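You operate a simulated robot arm through the tools that you are given. There is no shell and no other tool.

You are at the controls of a simulated robot arm. One attempt, no reset.

## Task
Set the belt guide to 300 mm and both take-up knobs to 5.
Fine: isolator off first, on again last; clamp the guide again; leave the roller guide.

It is judged by the outcome, as a careful person would: the job done as asked, and still so three seconds after it is handed in. It fails if anything else is knocked over, pushed out of place, dropped, spilled or broken.

## Robot
A 6-joint arm with a two-finger gripper, fixed in place. Base frame: the origin is at the foot of the arm, x ahead of it, y to its left, z up. Readings come in mm, degrees, newtons and seconds.
Its first joint turns from -166.0 to 166.0 degrees. Payload 3.43 kg.
Tool frame: the origin (TCP) lies between the finger pads and is the grasp point; the fingertips stand 20 mm ahead of it; z points along the fingers, y is the line along which they close. The gripper opens to 190 mm. The gripper's body begins 248 mm behind the TCP.
Orientation is that of the tool frame in the base frame, as a unit quaternion [x, y, z, w]. With the fingers straight down and closing along the base's y, the tool's x points along the base's -x, its y along +y and its z along -z.

## Interface
- The arm moves only by the tool send_rows. Its argument "moves" is a list of rows, each a list of 7 numbers: the shift along the tool's x, y, z in units of 200 mm (1.0 is 200 mm), then the turn, a rotation vector about the tool's x, y, z in units of 90 degrees (1.0 is 90 degrees), then the closure, from 0 (fully open) to 1 (shut). In form: [[tx, ty, tz, wx, wy, wz, fingers], ...]. A call has 1 to 20 rows; each row is the pose to reach, as a shift and turn from the pose commanded when the call began, along the tool's axes at that moment. A call with a number of a shift or a turn outside -1 to 1 is refused whole. Each row takes 0.2 s and may step no farther than 50 mm and 8.6 degrees from the row before; otherwise, or with a gripper value out of range, the whole call is refused. A pose out of reach is approached as far as the arm can. The call stops where the force on the tool passes 40 N (or 10 N more than at its start, if that is more) or the arm is blocked; 0.2 s more then pass. The fingers move at their own pace (about 45 mm/s each) and stop on an object; they squeeze with about 23 N. The grip force told is the motor's: it shows also when the fingers shut on nothing. Time passes only in rows, and 0.2 s behind the last, so rows that repeat a pose let the fingers close. It gives the time, the measured TCP pose, the force on the tool (base axes), the opening and the grip force at its end, in the units of the frame above (readings bear some noise), with the torque about the TCP (base axes, N m) and any sound that the robot's microphone picked up, and new pictures: "views" is both (left out), scene, wrist or none.
- Cameras (640 x 400 px; columns grow to the right, rows downward): "scene" is fixed at [49.9, -648.9, 1538.2]; the picture's right is [0.30, -0.96, 0.00], its down [-0.66, -0.20, -0.72] and it looks along [0.69, 0.21, -0.69] (base axes); focal length 216 px, centre (320, 200). "wrist" rides on the gripper at [70, -8, -288] in the tool frame; the picture's right is [0.12, 0.99, 0.00], its down [-0.96, 0.11, -0.25] and it looks along [-0.25, 0.03, 0.97] (tool axes); focal length 261 px, centre (320, 200).
- move_column(by): slides the trunk up (or, below 0, down) by that many mm; the arm rides with it, the base frame stays. It gives what a move gives, with no picture.
- point_at(camera, pixels): for up to 12 pixels [column, row] of the newest picture of that camera ("zoom" is the newest enlarged one), the place [x, y, z] in the base frame of the surface seen there, good to about 2 mm. No time passes.
- inspect(camera, box): a new picture of the part [left, top, right, bottom] of that camera's present view, enlarged. No time passes.
- sign_off(): hands the job in; it is judged then, once.

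Unless the task says otherwise, let go and move clear before handing in.

The tools are called after ">>>" as name(argument=value, ...) on one line, values as JSON. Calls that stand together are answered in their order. send_rows: Moves the arm, as the interface text tells. Its arguments: {"type":"object","properties":{"moves":{"type":"array"},"views":{"type":"string","enum":["both","scene","wrist","none"]}},"required":["moves"]} The other tools are called the same way: move_column (by) slides the trunk up or down; point_at (camera, pixels) gives the place of the surface under pixels of a picture; inspect (camera, box) takes an enlarged picture of a part of a camera's view; sign_off () hands the job in.

At the start:

```text
time_s: 0.0
position: [613.1, 590.3, 1133.4]
orientation: [0.0, 1.0, 0.001, -0.001]
wrist_force: [-0.3, 0.9, 0.6]
moment: [0.01, 0.0, -0.02]
width: 190.0
grasp_force: 0.2
trunk travel left (down, up): [-175.0, 65.0]
```

scene: 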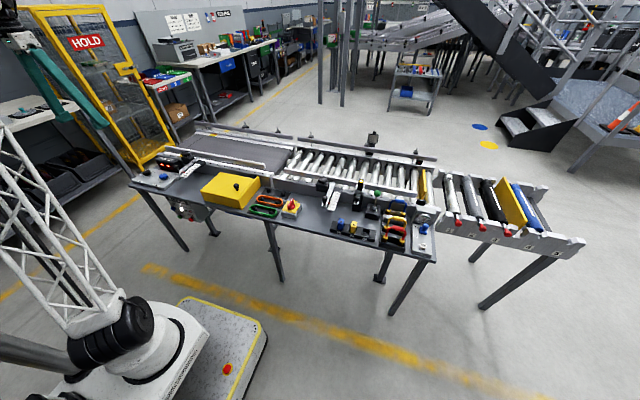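
wrist: 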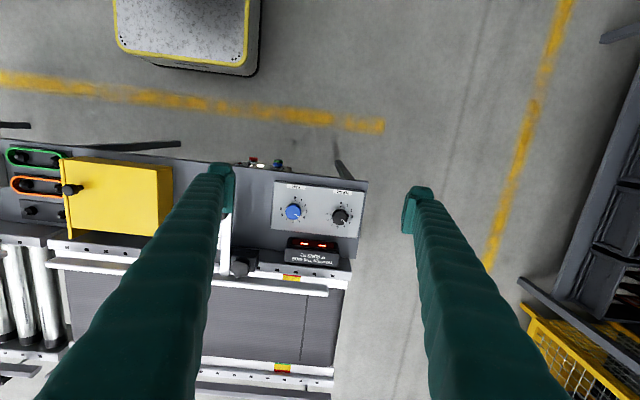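

The wrist picture shows two knobs (blue at 293,212 and black at 340,217) and a small display at (312,247); the scene shows the whole workbench. I will inspect enlarged pictures before moving.

>>> inspect(camera="scene", box=[120, 120, 300, 232])

>>> inspect(camera="scene", box=[280, 120, 460, 260])

>>> inspect(camera="wrist", box=[220, 150, 380, 280])

>>> inspect(camera="wrist", box=[0, 130, 220, 280])

```text
3.56 times, centred on (210, 176) of scene
```

zoom: 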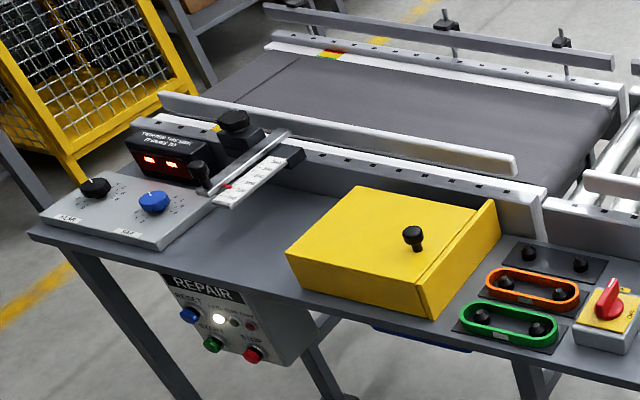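

```text
2.86 times, centred on (370, 190) of scene
```

zoom: 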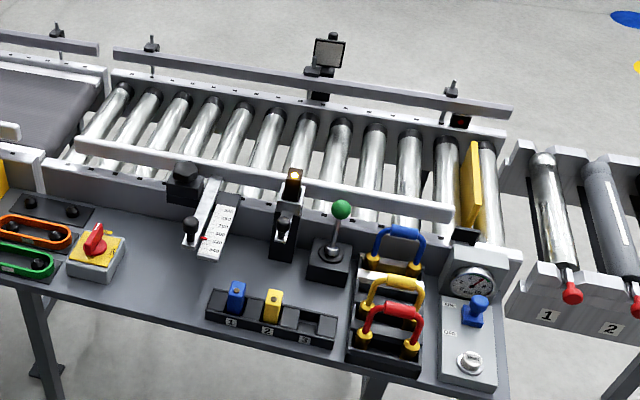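

```text
3.08 times, centred on (300, 215) of wrist
```

zoom: 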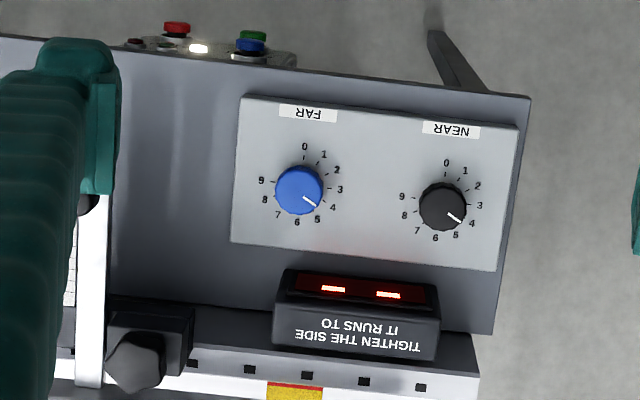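

```text
2.67 times, centred on (110, 205) of wrist
```

zoom: 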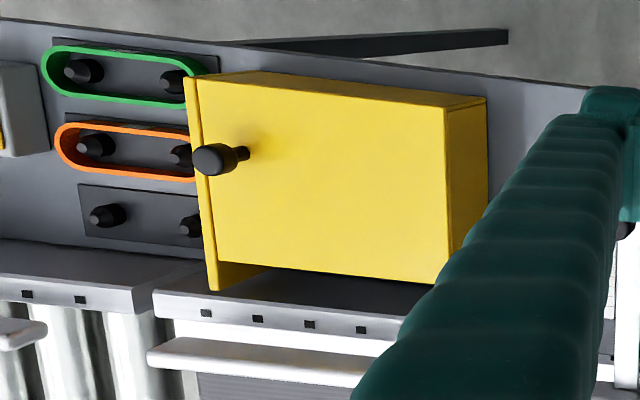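

The dials both point around 4–5 and the isolator is the red rotary handle at scene (292,207). I'll measure where the main parts stand in the base frame.

>>> point_at(camera="wrist", pixels=[[293, 212], [340, 217], [250, 240], [312, 230], [312, 247], [70, 190], [255, 263], [120, 200], [45, 160], [200, 280]])

>>> point_at(camera="scene", pixels=[[290, 205], [294, 211], [186, 154], [177, 165], [190, 165], [194, 170], [332, 187], [333, 200], [236, 187], [357, 200], [163, 176], [146, 172]])

>>> inspect(camera="scene", box=[160, 140, 220, 185])

>>> inspect(camera="scene", box=[265, 185, 325, 225])

```text
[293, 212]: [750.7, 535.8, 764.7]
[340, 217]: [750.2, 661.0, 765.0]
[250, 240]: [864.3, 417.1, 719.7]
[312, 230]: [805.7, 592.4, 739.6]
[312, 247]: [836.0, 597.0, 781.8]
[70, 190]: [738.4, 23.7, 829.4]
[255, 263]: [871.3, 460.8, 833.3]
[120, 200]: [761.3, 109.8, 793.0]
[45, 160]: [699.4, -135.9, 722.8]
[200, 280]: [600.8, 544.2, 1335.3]
```

```text
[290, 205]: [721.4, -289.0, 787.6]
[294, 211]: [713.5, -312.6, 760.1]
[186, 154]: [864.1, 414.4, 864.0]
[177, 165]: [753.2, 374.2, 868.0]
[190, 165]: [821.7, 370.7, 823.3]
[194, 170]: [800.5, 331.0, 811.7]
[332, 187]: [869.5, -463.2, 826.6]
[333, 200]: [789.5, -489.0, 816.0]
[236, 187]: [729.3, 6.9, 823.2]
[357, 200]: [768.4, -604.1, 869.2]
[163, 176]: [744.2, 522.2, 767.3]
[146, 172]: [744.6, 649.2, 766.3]
```

```text
8.89 times, centred on (190, 162) of scene
```

zoom: 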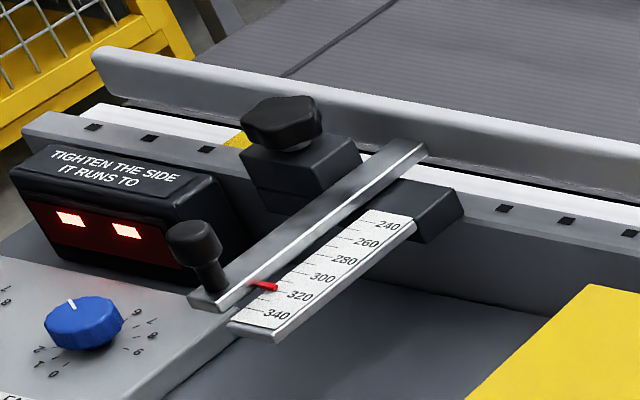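

```text
10.00 times, centred on (295, 205) of scene
```

zoom: 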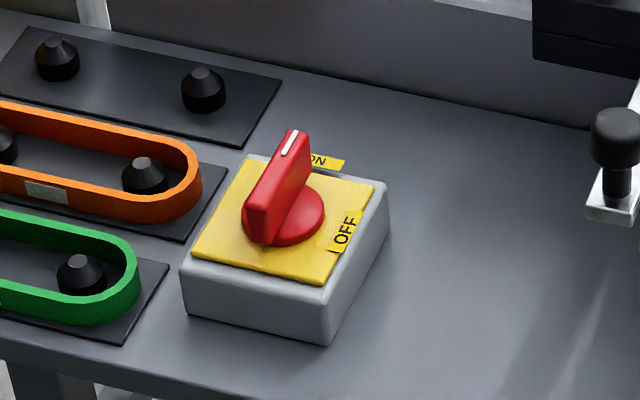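

The belt guide reads about 310 by its red pointer (zoom 262,287), its clamp is the lobed knob at about (864,414,864), and the isolator handle at (721,-289,788) points to ON (+x), with OFF to the -y side. I'll travel high toward the isolator, looking at the guide from above on the way.

>>> send_rows(moves=[[0, -0.25, 0, 0, 0, 0, 0], [0, -0.5, 0, 0, 0, 0, 0], [0, -0.75, 0, 0, 0, 0, 0], [0, -1, 0, 0, 0, 0, 0]], views="wrist")

>>> inspect(camera="wrist", box=[240, 180, 400, 300])

```text
time_s: 1.0
position: [608.6, 391.5, 1133.1]
orientation: [0.0, 1.0, 0.0, 0.0]
wrist_force: [-0.2, 0.6, 0.3]
moment: [-0.2, 0.06, 0.02]
width: 189.8
grasp_force: 0.0
trunk travel left (down, up): [-175.0, 65.0]
```

wrist: 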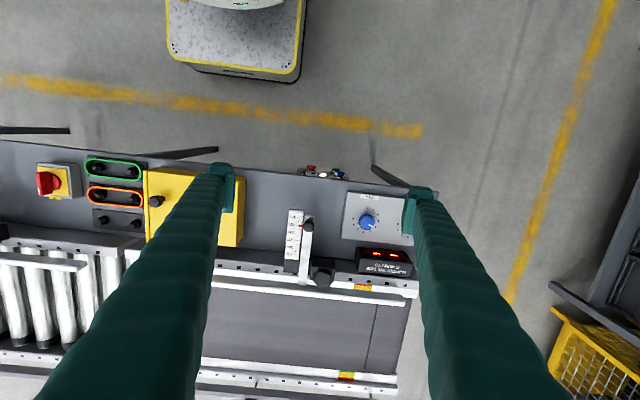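

```text
3.33 times, centred on (320, 240) of wrist
```

zoom: 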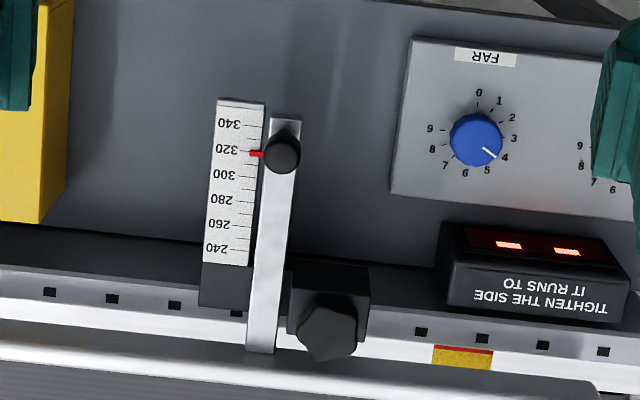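

From above the belt guide's red pointer (zoom 257,154) sits near 317, and the clamp is a lobed knob beside the bar. I continue travelling high toward the isolator.

>>> send_rows(moves=[[0, -0.25, 0, 0, 0, 0, 0], [0, -0.5, 0, 0, 0, 0, 0], [0, -0.75, 0, 0, 0, 0, 0], [0, -1, 0, 0, 0, 0, 0]], views="none")

>>> send_rows(moves=[[0, -0.25, 0, 0, 0, 0, 0], [0, -0.5, 0, 0, 0, 0, 0], [0, -0.75, 0, 0, 0, 0, 0], [0, -1, 0, 0, 0, 0, 0]], views="none")

>>> send_rows(moves=[[0, -0.25, 0, 0, 0, 0, 0], [0, -0.5, 0, 0, 0, 0, 0], [0, -0.75, 0, 0, 0, 0, 0], [0, -1, 0, 0, 0, 0, 0]], views="none")

>>> send_rows(moves=[[-0.2, -0.2, 0, 0, 0, 0, 0], [-0.4, -0.4, 0, 0, 0, 0, 0], [-0.57, -0.4, 0, 0, 0, 0, 0]], views="both")

>>> inspect(camera="wrist", box=[240, 140, 400, 240])

```text
time_s: 2.0
position: [613.3, 192.3, 1135.5]
orientation: [0.0, 1.0, 0.0, 0.001]
wrist_force: [0.1, 1.5, 0.6]
moment: [-0.18, 0.08, -0.03]
width: 189.9
grasp_force: 0.0
trunk travel left (down, up): [-175.0, 65.0]
```

```text
time_s: 3.0
position: [612.6, -10.0, 1138.1]
orientation: [0.001, 1.0, 0.0, 0.0]
wrist_force: [-0.3, 1.3, 0.5]
moment: [-0.15, 0.01, 0.01]
width: 190.0
grasp_force: 0.1
trunk travel left (down, up): [-175.0, 65.0]
```

```text
time_s: 4.0
position: [613.0, -209.3, 1137.4]
orientation: [0.0, 1.0, -0.001, 0.0]
wrist_force: [-0.4, 0.6, 0.8]
moment: [-0.18, -0.04, -0.01]
width: 189.9
grasp_force: 0.1
trunk travel left (down, up): [-175.0, 65.0]
```

```text
refused: row 1 steps farther than a row can; nothing moved
```

```text
4.00 times, centred on (320, 190) of wrist
```

zoom: 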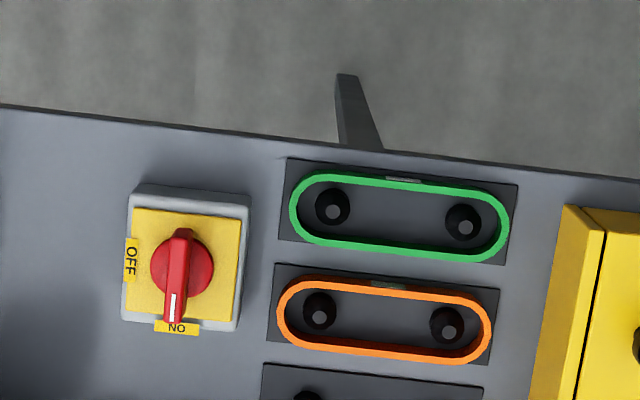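

The handle is seen at zoom (180,265), white mark towards ON. The last row was too long a step, so I measure the isolator and then move with shorter steps.

>>> point_at(camera="zoom", pixels=[[182, 236], [180, 265], [174, 300], [172, 318], [166, 250], [200, 270], [230, 240], [150, 250], [140, 200], [235, 200], [60, 250], [205, 258]])

>>> send_rows(moves=[[-0.14, -0.1, 0, 0, 0, 0, 0], [-0.28, -0.2, 0, 0, 0, 0, 0], [-0.42, -0.3, 0, 0, 0, 0, 0], [-0.54, -0.4, 0, 0, 0, 0, 0]], views="wrist")

```text
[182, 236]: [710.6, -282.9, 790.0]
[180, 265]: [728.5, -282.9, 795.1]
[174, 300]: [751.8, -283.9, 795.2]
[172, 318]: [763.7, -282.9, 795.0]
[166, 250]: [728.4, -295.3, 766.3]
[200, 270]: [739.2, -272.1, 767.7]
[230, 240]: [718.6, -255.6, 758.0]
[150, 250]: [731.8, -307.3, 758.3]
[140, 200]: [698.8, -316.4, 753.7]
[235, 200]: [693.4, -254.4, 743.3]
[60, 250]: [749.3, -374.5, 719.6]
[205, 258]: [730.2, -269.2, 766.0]
```

```text
time_s: 5.0
position: [719.1, -289.9, 1138.4]
orientation: [0.0, 1.0, 0.0, 0.001]
wrist_force: [0.0, 0.7, 1.3]
moment: [-0.09, -0.15, 0.02]
width: 189.9
grasp_force: 0.1
trunk travel left (down, up): [-175.0, 65.0]
```

wrist: 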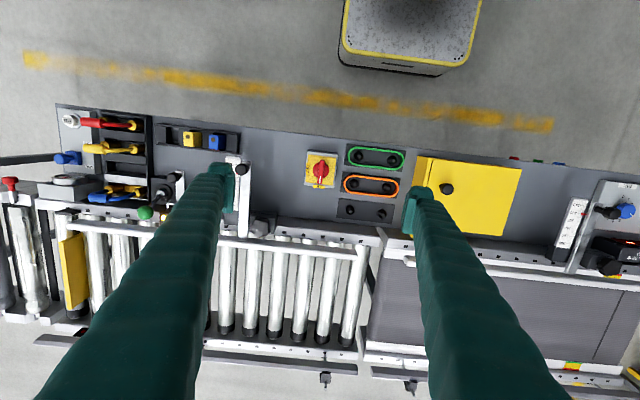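

The isolator's hub centre comes out at about (738,-283), plate top z≈758, handle top z≈795, handle along x about 60 mm long. I'll shift over it, narrow the fingers to about 60 mm, and descend 200 mm.

>>> send_rows(moves=[[-0.09, 0.035, 0, 0, 0, 0, 0.68], [-0.09, 0.035, 0.2, 0, 0, 0, 0.68], [-0.09, 0.035, 0.4, 0, 0, 0, 0.68], [-0.09, 0.035, 0.6, 0, 0, 0, 0.68], [-0.09, 0.035, 0.8, 0, 0, 0, 0.68], [-0.09, 0.035, 1.0, 0, 0, 0, 0.68], [-0.09, 0.035, 1.0, 0, 0, 0, 0.68]], views="both")

>>> inspect(camera="wrist", box=[240, 120, 400, 240])

```text
time_s: 6.6
position: [734.6, -281.1, 934.3]
orientation: [0.0, 1.0, 0.0, 0.0]
wrist_force: [0.8, 0.1, 0.0]
moment: [-0.02, -0.01, 0.01]
width: 60.9
grasp_force: 0.1
trunk travel left (down, up): [-175.0, 65.0]
```

scene: 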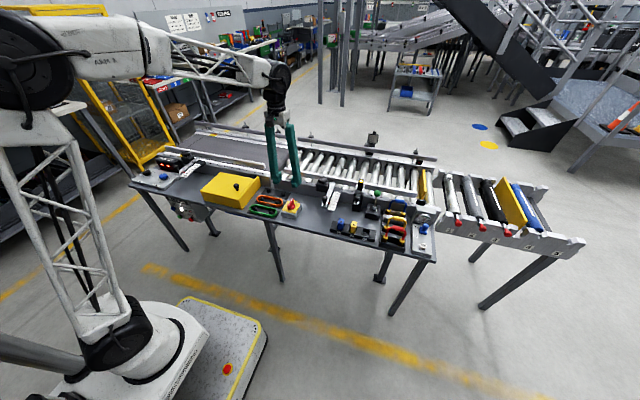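
wrist: 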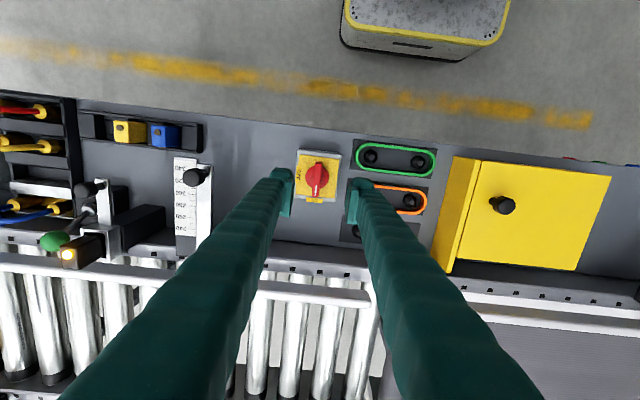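

```text
3.33 times, centred on (320, 180) of wrist
```

zoom: 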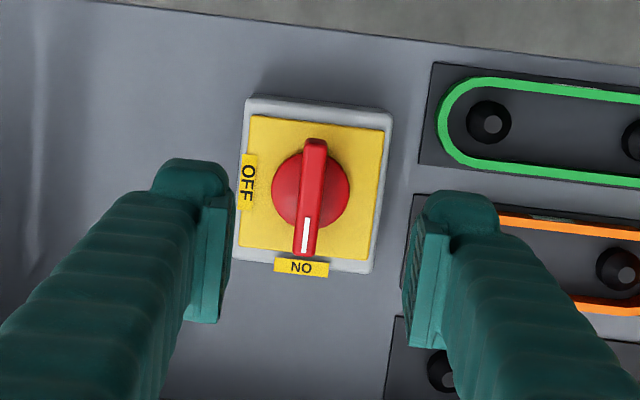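

The handle lies between the fingers, pointing to ON. I measure the handle again close up before grasping.

>>> point_at(camera="zoom", pixels=[[316, 145], [306, 250], [310, 200], [280, 190], [340, 190], [255, 130], [375, 130], [360, 250], [303, 175], [322, 175]])

```text
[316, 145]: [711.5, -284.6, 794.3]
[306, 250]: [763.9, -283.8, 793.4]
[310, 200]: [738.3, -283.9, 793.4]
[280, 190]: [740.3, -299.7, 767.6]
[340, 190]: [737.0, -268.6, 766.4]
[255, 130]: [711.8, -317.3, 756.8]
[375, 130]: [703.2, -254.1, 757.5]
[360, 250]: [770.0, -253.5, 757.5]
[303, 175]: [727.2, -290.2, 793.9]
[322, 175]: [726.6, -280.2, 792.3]
```

Handle centre is (738,-284), top z≈794. I descend to TCP z≈793 (tips ~773, above the hub at 767) with the fingers open around it.

>>> send_rows(moves=[[0, -0.005, 0.2, 0, 0, 0, 0.68], [0, -0.005, 0.4, 0, 0, 0, 0.68], [0, -0.005, 0.6, 0, 0, 0, 0.68], [0, -0.005, 0.7, 0, 0, 0, 0.68], [0, -0.005, 0.7, 0, 0, 0, 0.68]], views="wrist")

```text
time_s: 7.8
position: [736.9, -283.1, 795.6]
orientation: [0.0, 1.0, 0.0, 0.001]
wrist_force: [-0.1, -0.1, 0.0]
moment: [0.0, -0.03, -0.01]
width: 60.9
grasp_force: 0.1
trunk travel left (down, up): [-175.0, 65.0]
```

wrist: 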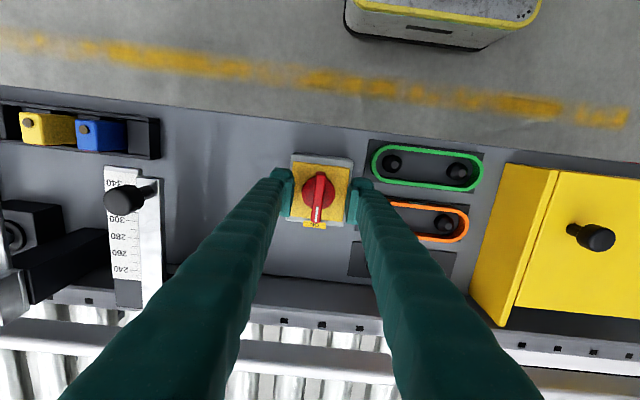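

Fingers straddle the handle with no contact force (z 795.6, width 61). I close on it.

>>> send_rows(moves=[[0, 0, 0, 0, 0, 0, 1], [0, 0, 0, 0, 0, 0, 1], [0, 0, 0, 0, 0, 0, 1], [0, 0, 0, 0, 0, 0, 1], [0, 0, 0, 0, 0, 0, 1]], views="wrist")

```text
time_s: 9.0
position: [737.2, -285.4, 795.5]
orientation: [0.001, 1.0, 0.0, 0.001]
wrist_force: [-2.3, -27.0, -1.7]
moment: [-0.22, -0.04, -0.06]
width: 11.2
grasp_force: 44.2
trunk travel left (down, up): [-175.0, 65.0]
```

wrist: 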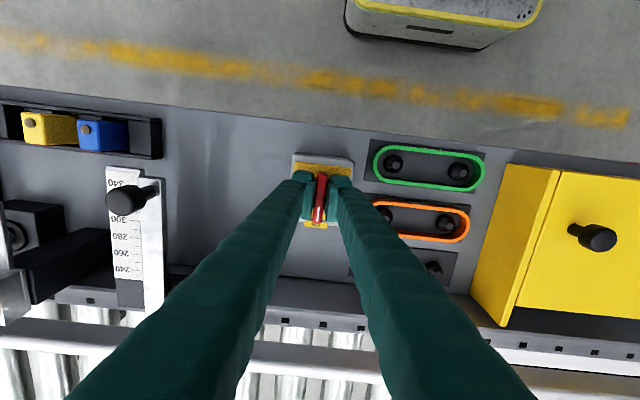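

The handle is gripped (width 11.2) with a side force of -27 N in y, so I'm about 1–2 mm off-centre; I nudge -y to relieve it.

>>> send_rows(moves=[[0, -0.006, 0, 0, 0, 0, 1], [0, -0.008, 0, 0, 0, 0, 1]], views="none")

```text
time_s: 9.6
position: [738.8, -285.4, 795.7]
orientation: [0.0, 1.0, 0.0, 0.0]
wrist_force: [-18.3, -21.3, 9.7]
moment: [-0.16, 0.23, -0.07]
width: 11.0
grasp_force: 44.4
trunk travel left (down, up): [-175.0, 65.0]
```

Force shifted to (-18,-21,10), still settling; I hold a moment to re-read.

>>> send_rows(moves=[[0, 0, 0, 0, 0, 0, 1], [0, 0, 0, 0, 0, 0, 1], [0, 0, 0, 0, 0, 0, 1]], views="none")

```text
time_s: 10.4
position: [737.6, -286.2, 795.9]
orientation: [0.001, 1.0, -0.001, 0.001]
wrist_force: [-22.6, -11.1, 12.7]
moment: [-0.08, 0.27, -0.02]
width: 10.9
grasp_force: 44.6
trunk travel left (down, up): [-175.0, 65.0]
```

Side load now mostly -x 22 N and +z 13 N (arm still pressing toward +x/down); I nudge back to relieve before turning.

>>> send_rows(moves=[[0.006, -0.003, -0.004, 0, 0, 0, 1], [0.006, -0.003, -0.004, 0, 0, 0, 1], [0.006, -0.003, -0.004, 0, 0, 0, 1]], views="none")

```text
time_s: 11.2
position: [737.0, -286.4, 795.6]
orientation: [0.0, 1.0, 0.001, 0.0]
wrist_force: [-16.6, 1.5, 12.3]
moment: [0.01, 0.06, 0.0]
width: 10.9
grasp_force: 44.5
trunk travel left (down, up): [-175.0, 65.0]
```

Load is lower now (-17,1.5,12). I turn the handle clockwise (from ON at +x toward OFF at -y), half way first.

>>> send_rows(moves=[[0, 0, 0, 0, 0, 0.08, 1], [0, 0, 0, 0, 0, 0.16, 1], [0, 0, 0, 0, 0, 0.24, 1], [0, 0, 0, 0, 0, 0.32, 1], [0, 0, 0, 0, 0, 0.4, 1], [0, 0, 0, 0, 0, 0.48, 1]], views="wrist")

```text
time_s: 12.5
position: [734.5, -284.3, 794.9]
orientation: [0.337, 0.942, 0.0, -0.003]
wrist_force: [-6.8, 30.6, 11.2]
moment: [-0.14, -0.34, 1.82]
width: 38.3
grasp_force: 45.2
trunk travel left (down, up): [-175.0, 65.0]
stopped in row 6: the force on the tool passed its limit at 56 N (the readings are from after the stop); the commanded pose is now the measured one
```

wrist: 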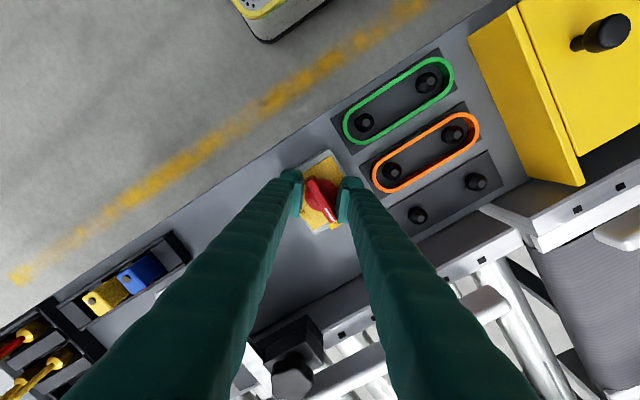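

The grip opened to 38 mm and the moment reached 1.8 N m: the fingers twisted around the handle at wrist (320,200) rather than turning it. I look closely at the handle's present angle.

>>> inspect(camera="wrist", box=[260, 140, 380, 240])

>>> inspect(camera="scene", box=[265, 180, 325, 225])

```text
4.00 times, centred on (320, 190) of wrist
```

zoom: 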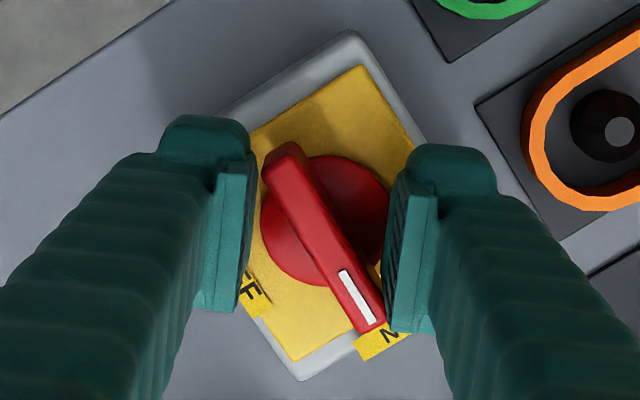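

```text
8.89 times, centred on (295, 202) of scene
```

zoom: 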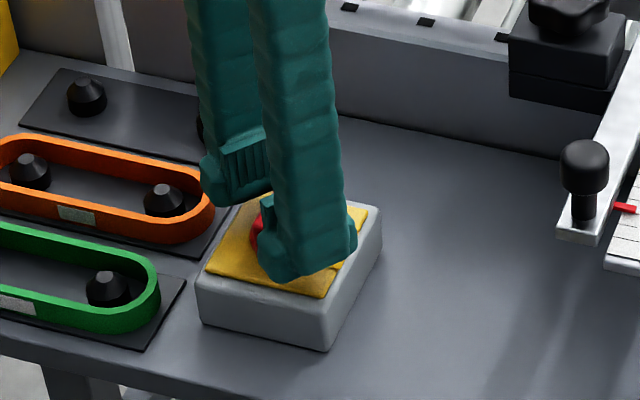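

The handle looks nearly unmoved relative to its plate. I measure its line precisely, to see whether it turned at all.

>>> inspect(camera="wrist", box=[290, 160, 350, 230])

>>> send_rows(moves=[[0, 0, 0, 0, 0, 0, 1]], views="none")

```text
5.71 times, centred on (320, 195) of wrist
```

zoom: 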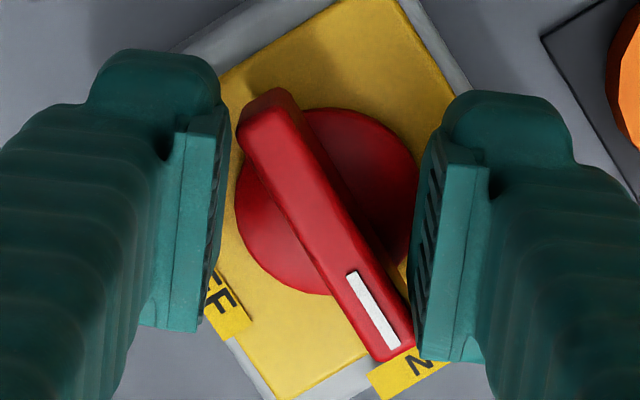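

```text
time_s: 12.9
position: [735.0, -285.0, 795.0]
orientation: [0.337, 0.942, 0.0, -0.002]
wrist_force: [-13.4, 35.7, 11.6]
moment: [-0.12, 0.13, 2.1]
width: 38.0
grasp_force: 44.8
trunk travel left (down, up): [-175.0, 65.0]
```

Moment stands at 2.1 N m with the handle held diagonally. I measure the handle's ends in the zoomed picture.

>>> point_at(camera="zoom", pixels=[[262, 110], [385, 340], [330, 235], [300, 170], [355, 275], [250, 250], [390, 170]])

```text
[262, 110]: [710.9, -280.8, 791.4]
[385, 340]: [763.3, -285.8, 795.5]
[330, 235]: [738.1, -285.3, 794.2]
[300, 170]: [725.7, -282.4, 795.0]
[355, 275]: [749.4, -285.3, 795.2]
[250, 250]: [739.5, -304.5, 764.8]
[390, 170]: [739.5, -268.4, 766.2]
```

The handle has crept only about 5° toward OFF under ~2 N m, and the side force (y +36 N) shows I'm off-centre. I recentre by a small +y/up shift and hold, watching whether the width shrinks (handle turning).

>>> send_rows(moves=[[0.006, 0.008, -0.004, 0, 0, 0, 1], [0.006, 0.008, -0.004, 0, 0, 0, 1], [0.006, 0.008, -0.004, 0, 0, 0, 1], [0.006, 0.008, -0.004, 0, 0, 0, 1]], views="none")

```text
time_s: 13.9
position: [735.8, -283.8, 795.1]
orientation: [0.337, 0.941, 0.0, -0.003]
wrist_force: [-25.1, 23.8, -17.3]
moment: [-0.26, 0.23, 2.27]
width: 37.9
grasp_force: 44.8
trunk travel left (down, up): [-175.0, 65.0]
```

Moment is 2.27 N m; the residual side force is along the tool's +x (34 N) and -17 N in z. I relieve those a bit and turn a few degrees more.

>>> send_rows(moves=[[0.005, 0.0, 0.002, 0, 0, 0, 1], [0.008, 0.0, 0.0025, 0, 0, 0, 1], [0.008, 0.0, 0.0025, 0, 0, 0, 1]], views="none")

```text
time_s: 14.7
position: [734.9, -284.9, 794.6]
orientation: [0.338, 0.941, 0.001, 0.0]
wrist_force: [-11.4, 0.1, -8.0]
moment: [-0.37, 0.16, 2.24]
width: 37.6
grasp_force: 45.3
trunk travel left (down, up): [-175.0, 65.0]
```

Side forces are now small (-11,0,-8) while the torque holds 2.24 N m. I rotate a further ~8° to raise the torque.

>>> send_rows(moves=[[0, 0, 0, 0, 0, 0.03, 1], [0, 0, 0, 0, 0, 0.06, 1], [0, 0, 0, 0, 0, 0.09, 1], [0, 0, 0, 0, 0, 0.09, 1]], views="wrist")

>>> inspect(camera="wrist", box=[280, 150, 360, 230])

```text
time_s: 15.7
position: [732.7, -282.8, 794.3]
orientation: [0.403, 0.915, 0.0, -0.002]
wrist_force: [-22.4, 16.3, 18.3]
moment: [-0.27, 0.42, 2.71]
width: 42.0
grasp_force: 45.4
trunk travel left (down, up): [-175.0, 65.0]
```

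wrist: 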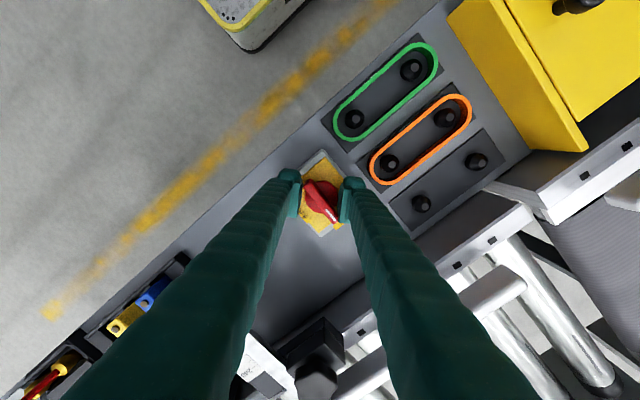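

```text
5.00 times, centred on (320, 190) of wrist
```

zoom: 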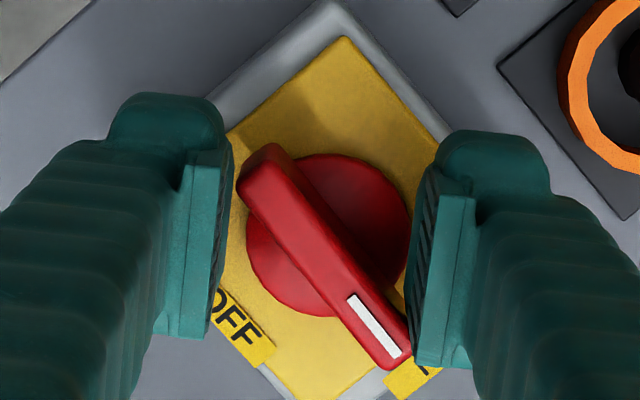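

Torque rose to 2.7 N m with only slight turning. I measure the handle's angle again.

>>> point_at(camera="zoom", pixels=[[262, 165], [388, 350], [330, 258], [255, 255], [400, 200], [330, 165], [320, 305]])

>>> send_rows(moves=[[0, 0, 0, 0, 0, 0, 1], [0, 0, 0, 0, 0, 0, 1], [0, 0, 0, 0, 0, 0, 1], [0, 0, 0, 0, 0, 0, 1], [0, 0, 0, 0, 0, 0, 1]], views="none")

```text
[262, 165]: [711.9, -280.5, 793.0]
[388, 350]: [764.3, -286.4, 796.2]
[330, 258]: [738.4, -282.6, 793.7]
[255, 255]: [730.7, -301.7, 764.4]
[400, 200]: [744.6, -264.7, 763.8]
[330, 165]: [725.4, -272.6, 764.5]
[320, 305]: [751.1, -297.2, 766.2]
```

```text
time_s: 16.6
position: [733.4, -281.5, 794.6]
orientation: [0.402, 0.916, 0.0, -0.003]
wrist_force: [-8.9, 15.9, 19.6]
moment: [-0.34, 0.34, 2.28]
width: 42.5
grasp_force: 45.3
trunk travel left (down, up): [-175.0, 65.0]
stopped in row 4: the force on the tool passed its limit at 43 N (the readings are from after the stop); the commanded pose is now the measured one
```

The handle sits at about -6° and resists 2.3–2.7 N m, more than expected from a free isolator. I'll look at the REPAIR panel and the switch for any interlock before forcing it.

>>> inspect(camera="scene", box=[160, 190, 215, 225])

>>> inspect(camera="scene", box=[340, 170, 450, 250])

>>> inspect(camera="scene", box=[270, 185, 320, 220])

```text
11.43 times, centred on (188, 208) of scene
```

zoom: 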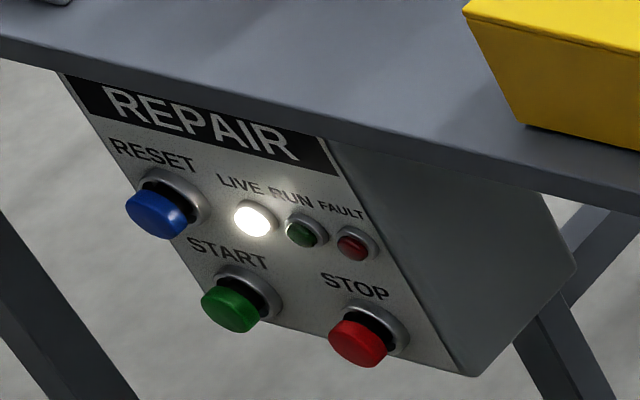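

```text
5.00 times, centred on (395, 210) of scene
```

zoom: 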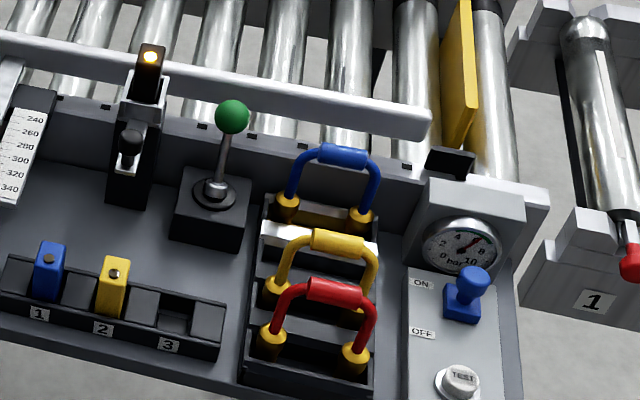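

```text
11.43 times, centred on (295, 202) of scene
```

zoom: 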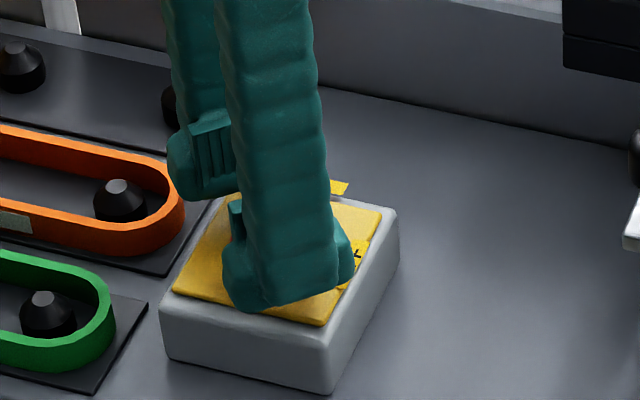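

LIVE is lit, RUN off, no lock visible; the handle behaves like a spring at ~6° under 2+ N m, i.e. like a stop or detent rather than free turning. I release it by opening the fingers and see where it comes to rest.

>>> send_rows(moves=[[0, 0, 0, 0, 0, 0, 0.6], [0, 0, 0, 0, 0, 0, 0.6], [0, 0, 0, 0, 0, 0, 0.6]], views="wrist")

>>> inspect(camera="wrist", box=[280, 150, 360, 230])

```text
time_s: 17.4
position: [733.5, -282.6, 794.3]
orientation: [0.403, 0.915, 0.0, -0.002]
wrist_force: [0.3, 1.0, -0.8]
moment: [-0.02, -0.01, -0.03]
width: 76.0
grasp_force: 0.0
trunk travel left (down, up): [-175.0, 65.0]
```

wrist: 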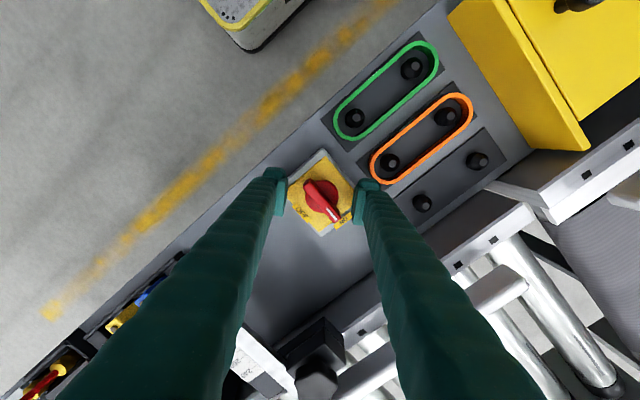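

```text
5.00 times, centred on (320, 190) of wrist
```

zoom: 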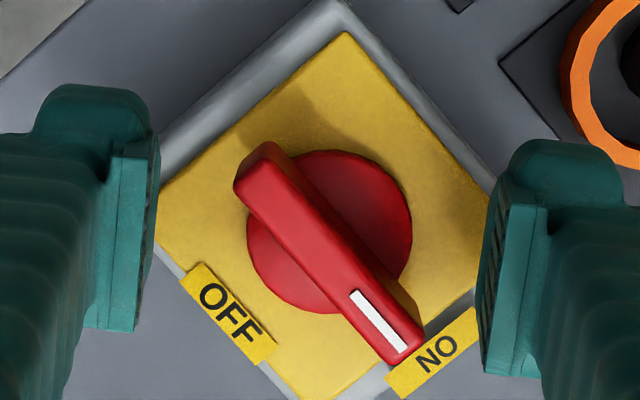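

Released: the handle sits clear between the fingers. I measure its resting line.

>>> point_at(camera="zoom", pixels=[[258, 162], [400, 348], [330, 255], [290, 205], [365, 305], [190, 190], [340, 45], [450, 155], [282, 380], [253, 230], [408, 220]])

```text
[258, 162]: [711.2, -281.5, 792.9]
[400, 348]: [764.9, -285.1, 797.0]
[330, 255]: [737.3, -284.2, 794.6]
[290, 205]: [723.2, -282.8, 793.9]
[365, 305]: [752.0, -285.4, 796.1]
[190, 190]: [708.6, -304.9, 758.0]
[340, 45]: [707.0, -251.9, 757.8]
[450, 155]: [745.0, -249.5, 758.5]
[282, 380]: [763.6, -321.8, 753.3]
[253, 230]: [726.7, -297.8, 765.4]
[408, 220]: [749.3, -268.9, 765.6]
```

At rest it stays near -4° instead of springing back, so it isn't a spring; it turned ~5° and then met something firm. I realign the open gripper with the handle and recentre on the hub, to test how freely it moves within that range.

>>> send_rows(moves=[[-0.022, 0.012, 0, 0, 0, -0.08, 0.6], [-0.022, 0.012, 0, 0, 0, -0.16, 0.6], [-0.022, 0.012, 0, 0, 0, -0.24, 0.6], [-0.022, 0.012, 0, 0, 0, -0.32, 0.6], [-0.022, 0.012, 0, 0, 0, -0.4, 0.6], [-0.022, 0.012, 0, 0, 0, -0.48, 0.6], [-0.022, 0.012, 0, 0, 0, -0.48, 0.6]], views="wrist")

>>> inspect(camera="wrist", box=[270, 140, 370, 240])

```text
time_s: 19.0
position: [738.3, -284.0, 793.1]
orientation: [0.036, 0.999, 0.002, -0.002]
wrist_force: [0.1, 0.0, 0.3]
moment: [-0.02, -0.02, -0.01]
width: 76.1
grasp_force: 0.0
trunk travel left (down, up): [-175.0, 65.0]
```

wrist: 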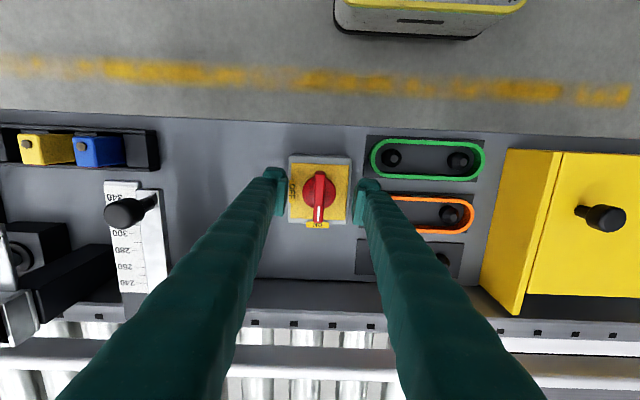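

```text
4.00 times, centred on (320, 190) of wrist
```

zoom: 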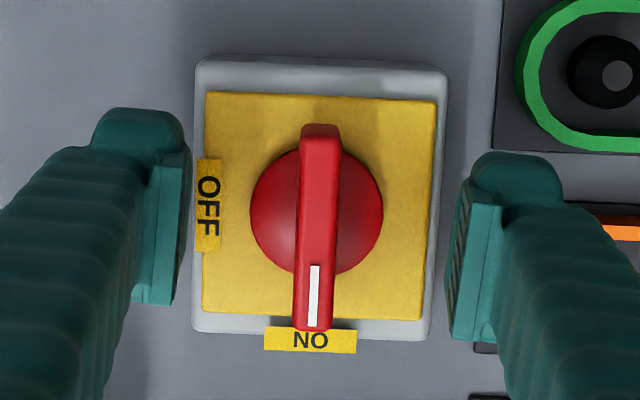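

Compared with the plate edges the handle is back at 0°, so it springs back: it is up against something firm in this direction. I grip it again aligned, and gently test the other direction for a few degrees, reading the torque.

>>> send_rows(moves=[[0, 0, 0, 0, 0, -0.045, 0.6], [0, 0, 0, 0, 0, -0.045, 1], [0, 0, 0, 0, 0, -0.045, 1], [0, 0, 0, 0, 0, -0.045, 1], [0, 0, 0, 0, 0, -0.045, 1], [0, 0, 0, 0, 0, -0.045, 1], [0, 0, 0, 0, 0, -0.045, 1]], views="none")

```text
time_s: 20.6
position: [739.3, -285.1, 792.6]
orientation: [0.002, 1.0, 0.001, -0.001]
wrist_force: [-1.9, -12.4, -2.3]
moment: [-0.13, -0.07, 0.11]
width: 10.9
grasp_force: 44.4
trunk travel left (down, up): [-175.0, 65.0]
```

Gripped cleanly, moment only 0.11 N m. I turn 4° counter-clockwise and read the torque.

>>> send_rows(moves=[[0, 0, 0, 0, 0, -0.02, 1], [0, 0, 0, 0, 0, -0.045, 1], [0, 0, 0, 0, 0, -0.045, 1]], views="none")

```text
time_s: 21.4
position: [738.0, -285.1, 793.1]
orientation: [-0.034, 0.999, 0.002, -0.003]
wrist_force: [-7.8, -8.6, -18.1]
moment: [-0.06, 0.13, -0.01]
width: 11.2
grasp_force: 44.5
trunk travel left (down, up): [-175.0, 65.0]
```

Counter-clockwise it turns freely (moment ≈0, width still 11 mm). I go on a little, to about 20°, and look at the handle and the LIVE lamp.

>>> send_rows(moves=[[0, 0, 0.002, 0, 0, -0.04, 1], [0, 0, 0.002, 0, 0, -0.08, 1], [0, 0, 0.002, 0, 0, -0.12, 1], [0, 0, 0.002, 0, 0, -0.16, 1], [0, 0, 0.002, 0, 0, -0.16, 1]], views="both")

>>> inspect(camera="wrist", box=[270, 140, 370, 240])

>>> inspect(camera="scene", box=[160, 190, 215, 225])

```text
time_s: 22.6
position: [738.3, -286.0, 792.0]
orientation: [-0.157, 0.988, 0.003, -0.002]
wrist_force: [-5.7, -8.7, -22.3]
moment: [-0.02, -0.02, -0.02]
width: 10.9
grasp_force: 44.4
trunk travel left (down, up): [-175.0, 65.0]
```

scene: 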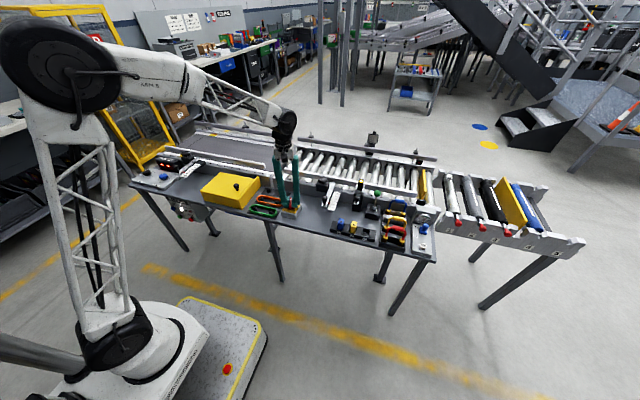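
wrist: 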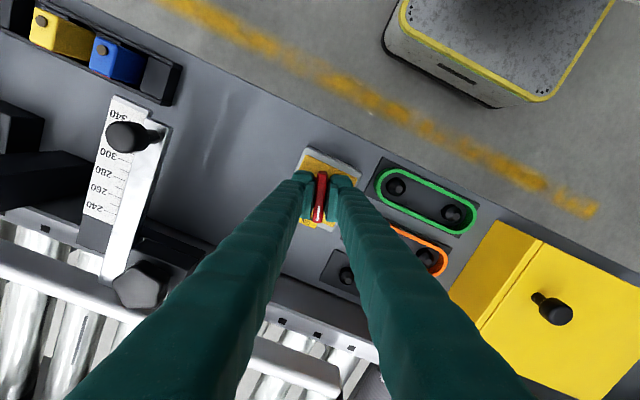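

```text
4.00 times, centred on (320, 190) of wrist
```

zoom: 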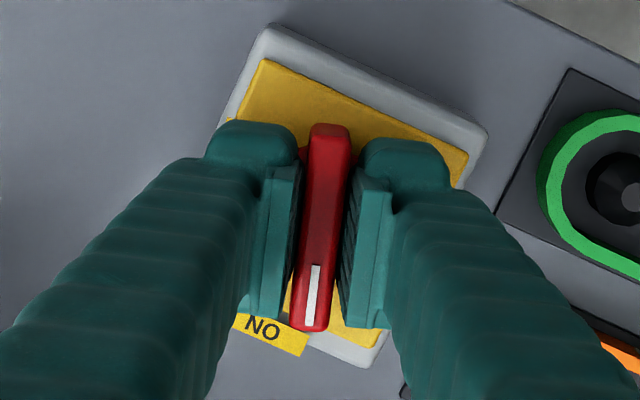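

```text
11.43 times, centred on (188, 208) of scene
```

zoom: 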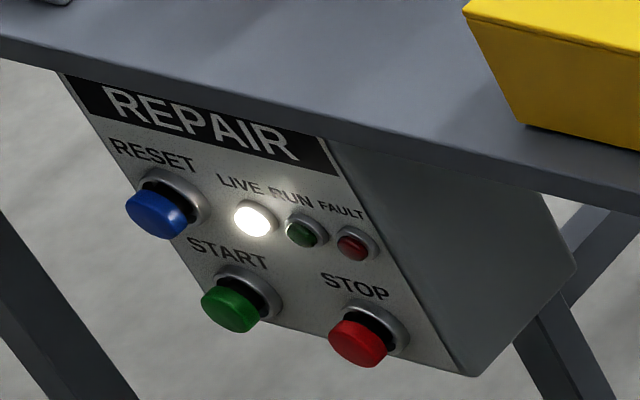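

The handle turned with the fingers to about 18° with almost no torque, so it turns this way; LIVE is still lit. I continue counter-clockwise towards 90°, lowering slightly to ease the -22 N z load.

>>> send_rows(moves=[[0, 0, 0.003, 0, 0, -0.08, 1], [0, 0, 0.004, 0, 0, -0.16, 1], [0, 0, 0.004, 0, 0, -0.24, 1], [0, 0, 0.004, 0, 0, -0.32, 1], [0, 0, 0.004, 0, 0, -0.32, 1]], views="wrist")

>>> inspect(camera="scene", box=[160, 190, 215, 225])

```text
time_s: 23.8
position: [739.4, -286.3, 794.3]
orientation: [-0.399, 0.917, 0.002, 0.0]
wrist_force: [7.3, -16.8, -8.6]
moment: [-0.09, -0.08, -0.05]
width: 10.7
grasp_force: 45.1
trunk travel left (down, up): [-175.0, 65.0]
```

wrist: 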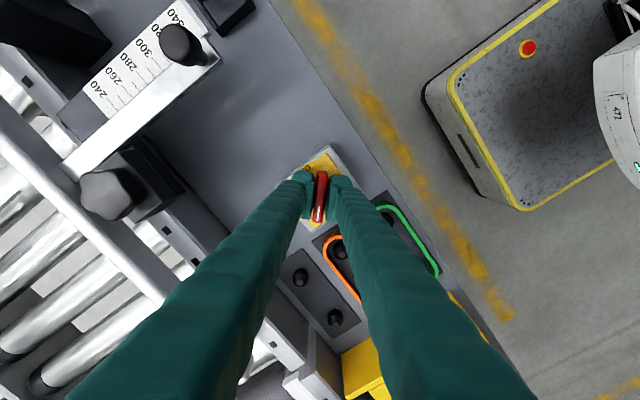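

```text
11.43 times, centred on (188, 208) of scene
```

zoom: 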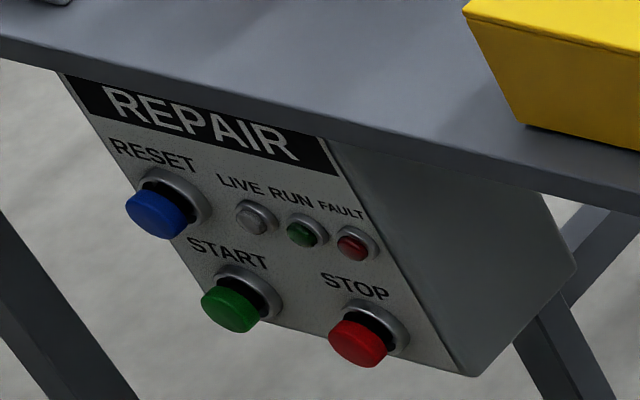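

The LIVE lamp is now dark, confirming this is the right direction to isolate. I carry on to the full 90°.

>>> send_rows(moves=[[0, 0, 0, 0, 0, -0.08, 1], [0, 0, 0, 0, 0, -0.16, 1], [0, 0, 0, 0, 0, -0.24, 1], [0, 0, 0, 0, 0, -0.32, 1], [0, 0, 0, 0, 0, -0.4, 1], [0, 0, 0, 0, 0, -0.46, 1], [0, 0, 0, 0, 0, -0.46, 1]], views="wrist")

>>> inspect(camera="wrist", box=[270, 140, 370, 240])

```text
time_s: 25.4
position: [738.9, -287.0, 793.2]
orientation: [-0.698, 0.716, 0.0, 0.0]
wrist_force: [1.5, -10.8, 0.9]
moment: [-0.59, 0.03, -0.01]
width: 10.7
grasp_force: 44.6
trunk travel left (down, up): [-175.0, 65.0]
stopped in row 7: the force on the tool passed its limit at 41 N (the readings are from after the stop); the commanded pose is now the measured one
```

wrist: 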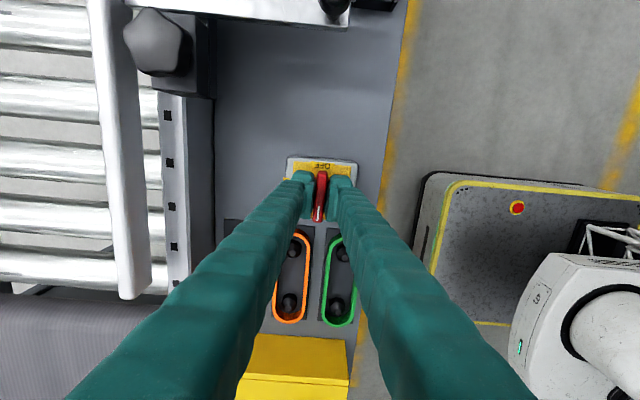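

```text
4.00 times, centred on (320, 190) of wrist
```

zoom: 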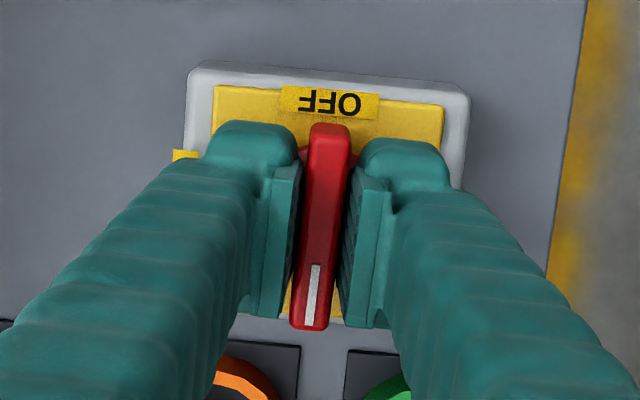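

The handle is at about 89°, in line with the OFF label (zoom 328,105), lamp dark, torque ~0. I nudge a little further to see if this is the end stop.

>>> send_rows(moves=[[0, -0.004, 0, 0, 0, -0.02, 1], [0, -0.004, 0, 0, 0, -0.04, 1], [0, -0.004, 0, 0, 0, -0.04, 1]], views="none")

```text
time_s: 26.2
position: [740.6, -285.1, 793.2]
orientation: [0.719, -0.695, -0.002, 0.0]
wrist_force: [-11.9, -4.4, 1.4]
moment: [0.13, 0.06, -0.95]
width: 11.2
grasp_force: 44.3
trunk travel left (down, up): [-175.0, 65.0]
```

Torque rises to 0.95 N m at ~91°: end stop reached, isolator OFF. I ease back, release, and lift straight up.

>>> send_rows(moves=[[0, 0, 0, 0, 0, 0.015, 1], [0, 0, 0, 0, 0, 0.015, 0.65], [0, 0, 0, 0, 0, 0.015, 0.65], [0, 0, 0, 0, 0, 0.015, 0.65], [0, 0, 0, 0, 0, 0.015, 0.65], [0, 0, -0.2, 0, 0, 0.015, 0.65], [0, 0, -0.4, 0, 0, 0.015, 0.65], [0, 0, -0.6, 0, 0, 0.015, 0.65], [0, 0, -0.8, 0, 0, 0.015, 0.65], [0, 0, -1.0, 0, 0, 0.015, 0.65]], views="both")

>>> inspect(camera="wrist", box=[240, 120, 400, 240])

>>> inspect(camera="scene", box=[160, 180, 310, 225])

```text
time_s: 28.4
position: [742.2, -283.8, 992.1]
orientation: [0.712, -0.702, -0.001, 0.0]
wrist_force: [-0.2, -0.9, -0.6]
moment: [0.03, 0.09, -0.02]
width: 66.2
grasp_force: 0.1
trunk travel left (down, up): [-175.0, 65.0]
```

scene: 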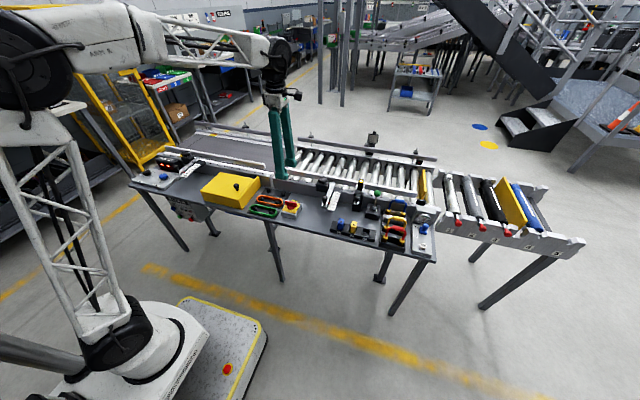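
wrist: 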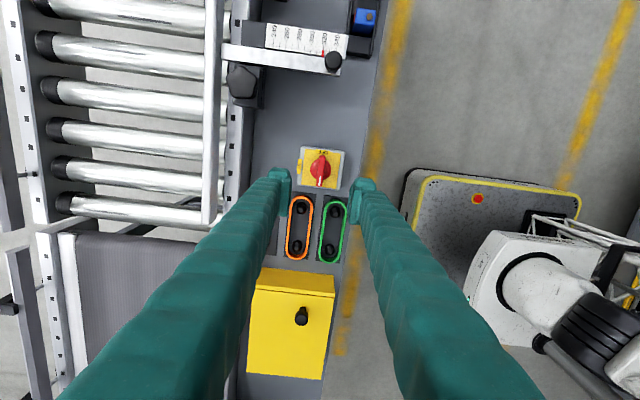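

```text
3.33 times, centred on (320, 180) of wrist
```

zoom: 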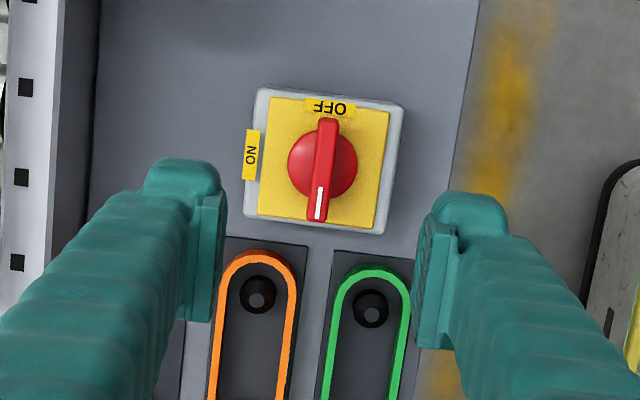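

```text
4.27 times, centred on (235, 202) of scene
```

zoom: 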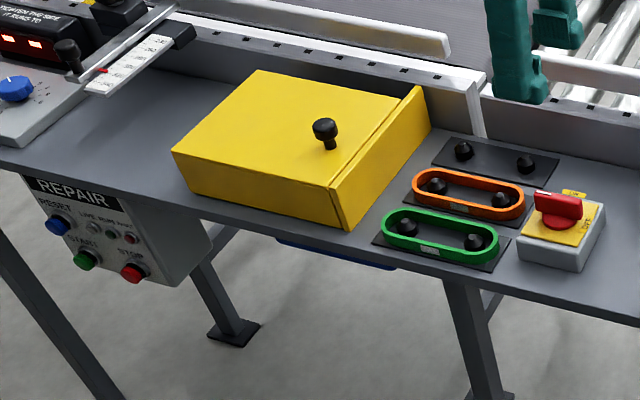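

Isolator is at OFF and LIVE is dark. Now I travel high back to the belt guide, rotating the tool back to the reference heading on the way.

>>> send_rows(moves=[[-0.083, 0, 0, 0, 0, 0.083, 0.65], [-0.167, 0, 0, 0, 0, 0.167, 0.65], [-0.25, 0, 0, 0, 0, 0.25, 0.65], [-0.333, 0, 0, 0, 0, 0.333, 0.65], [-0.417, 0, 0, 0, 0, 0.417, 0.65], [-0.5, 0, 0, 0, 0, 0.5, 0.65], [-0.583, 0, 0, 0, 0, 0.583, 0.65], [-0.667, 0, 0, 0, 0, 0.667, 0.65], [-0.75, 0, 0, 0, 0, 0.75, 0.65], [-0.833, 0, 0, 0, 0, 0.833, 0.65], [-0.917, 0, 0, 0, 0, 0.917, 0.65], [-1.0, 0, 0, 0, 0, 1.0, 0.65]], views="none")

```text
time_s: 31.0
position: [738.6, -86.2, 993.0]
orientation: [-0.005, 1.0, 0.001, -0.001]
wrist_force: [0.5, -0.1, -0.7]
moment: [0.03, 0.01, -0.03]
width: 66.7
grasp_force: 0.0
trunk travel left (down, up): [-175.0, 65.0]
```

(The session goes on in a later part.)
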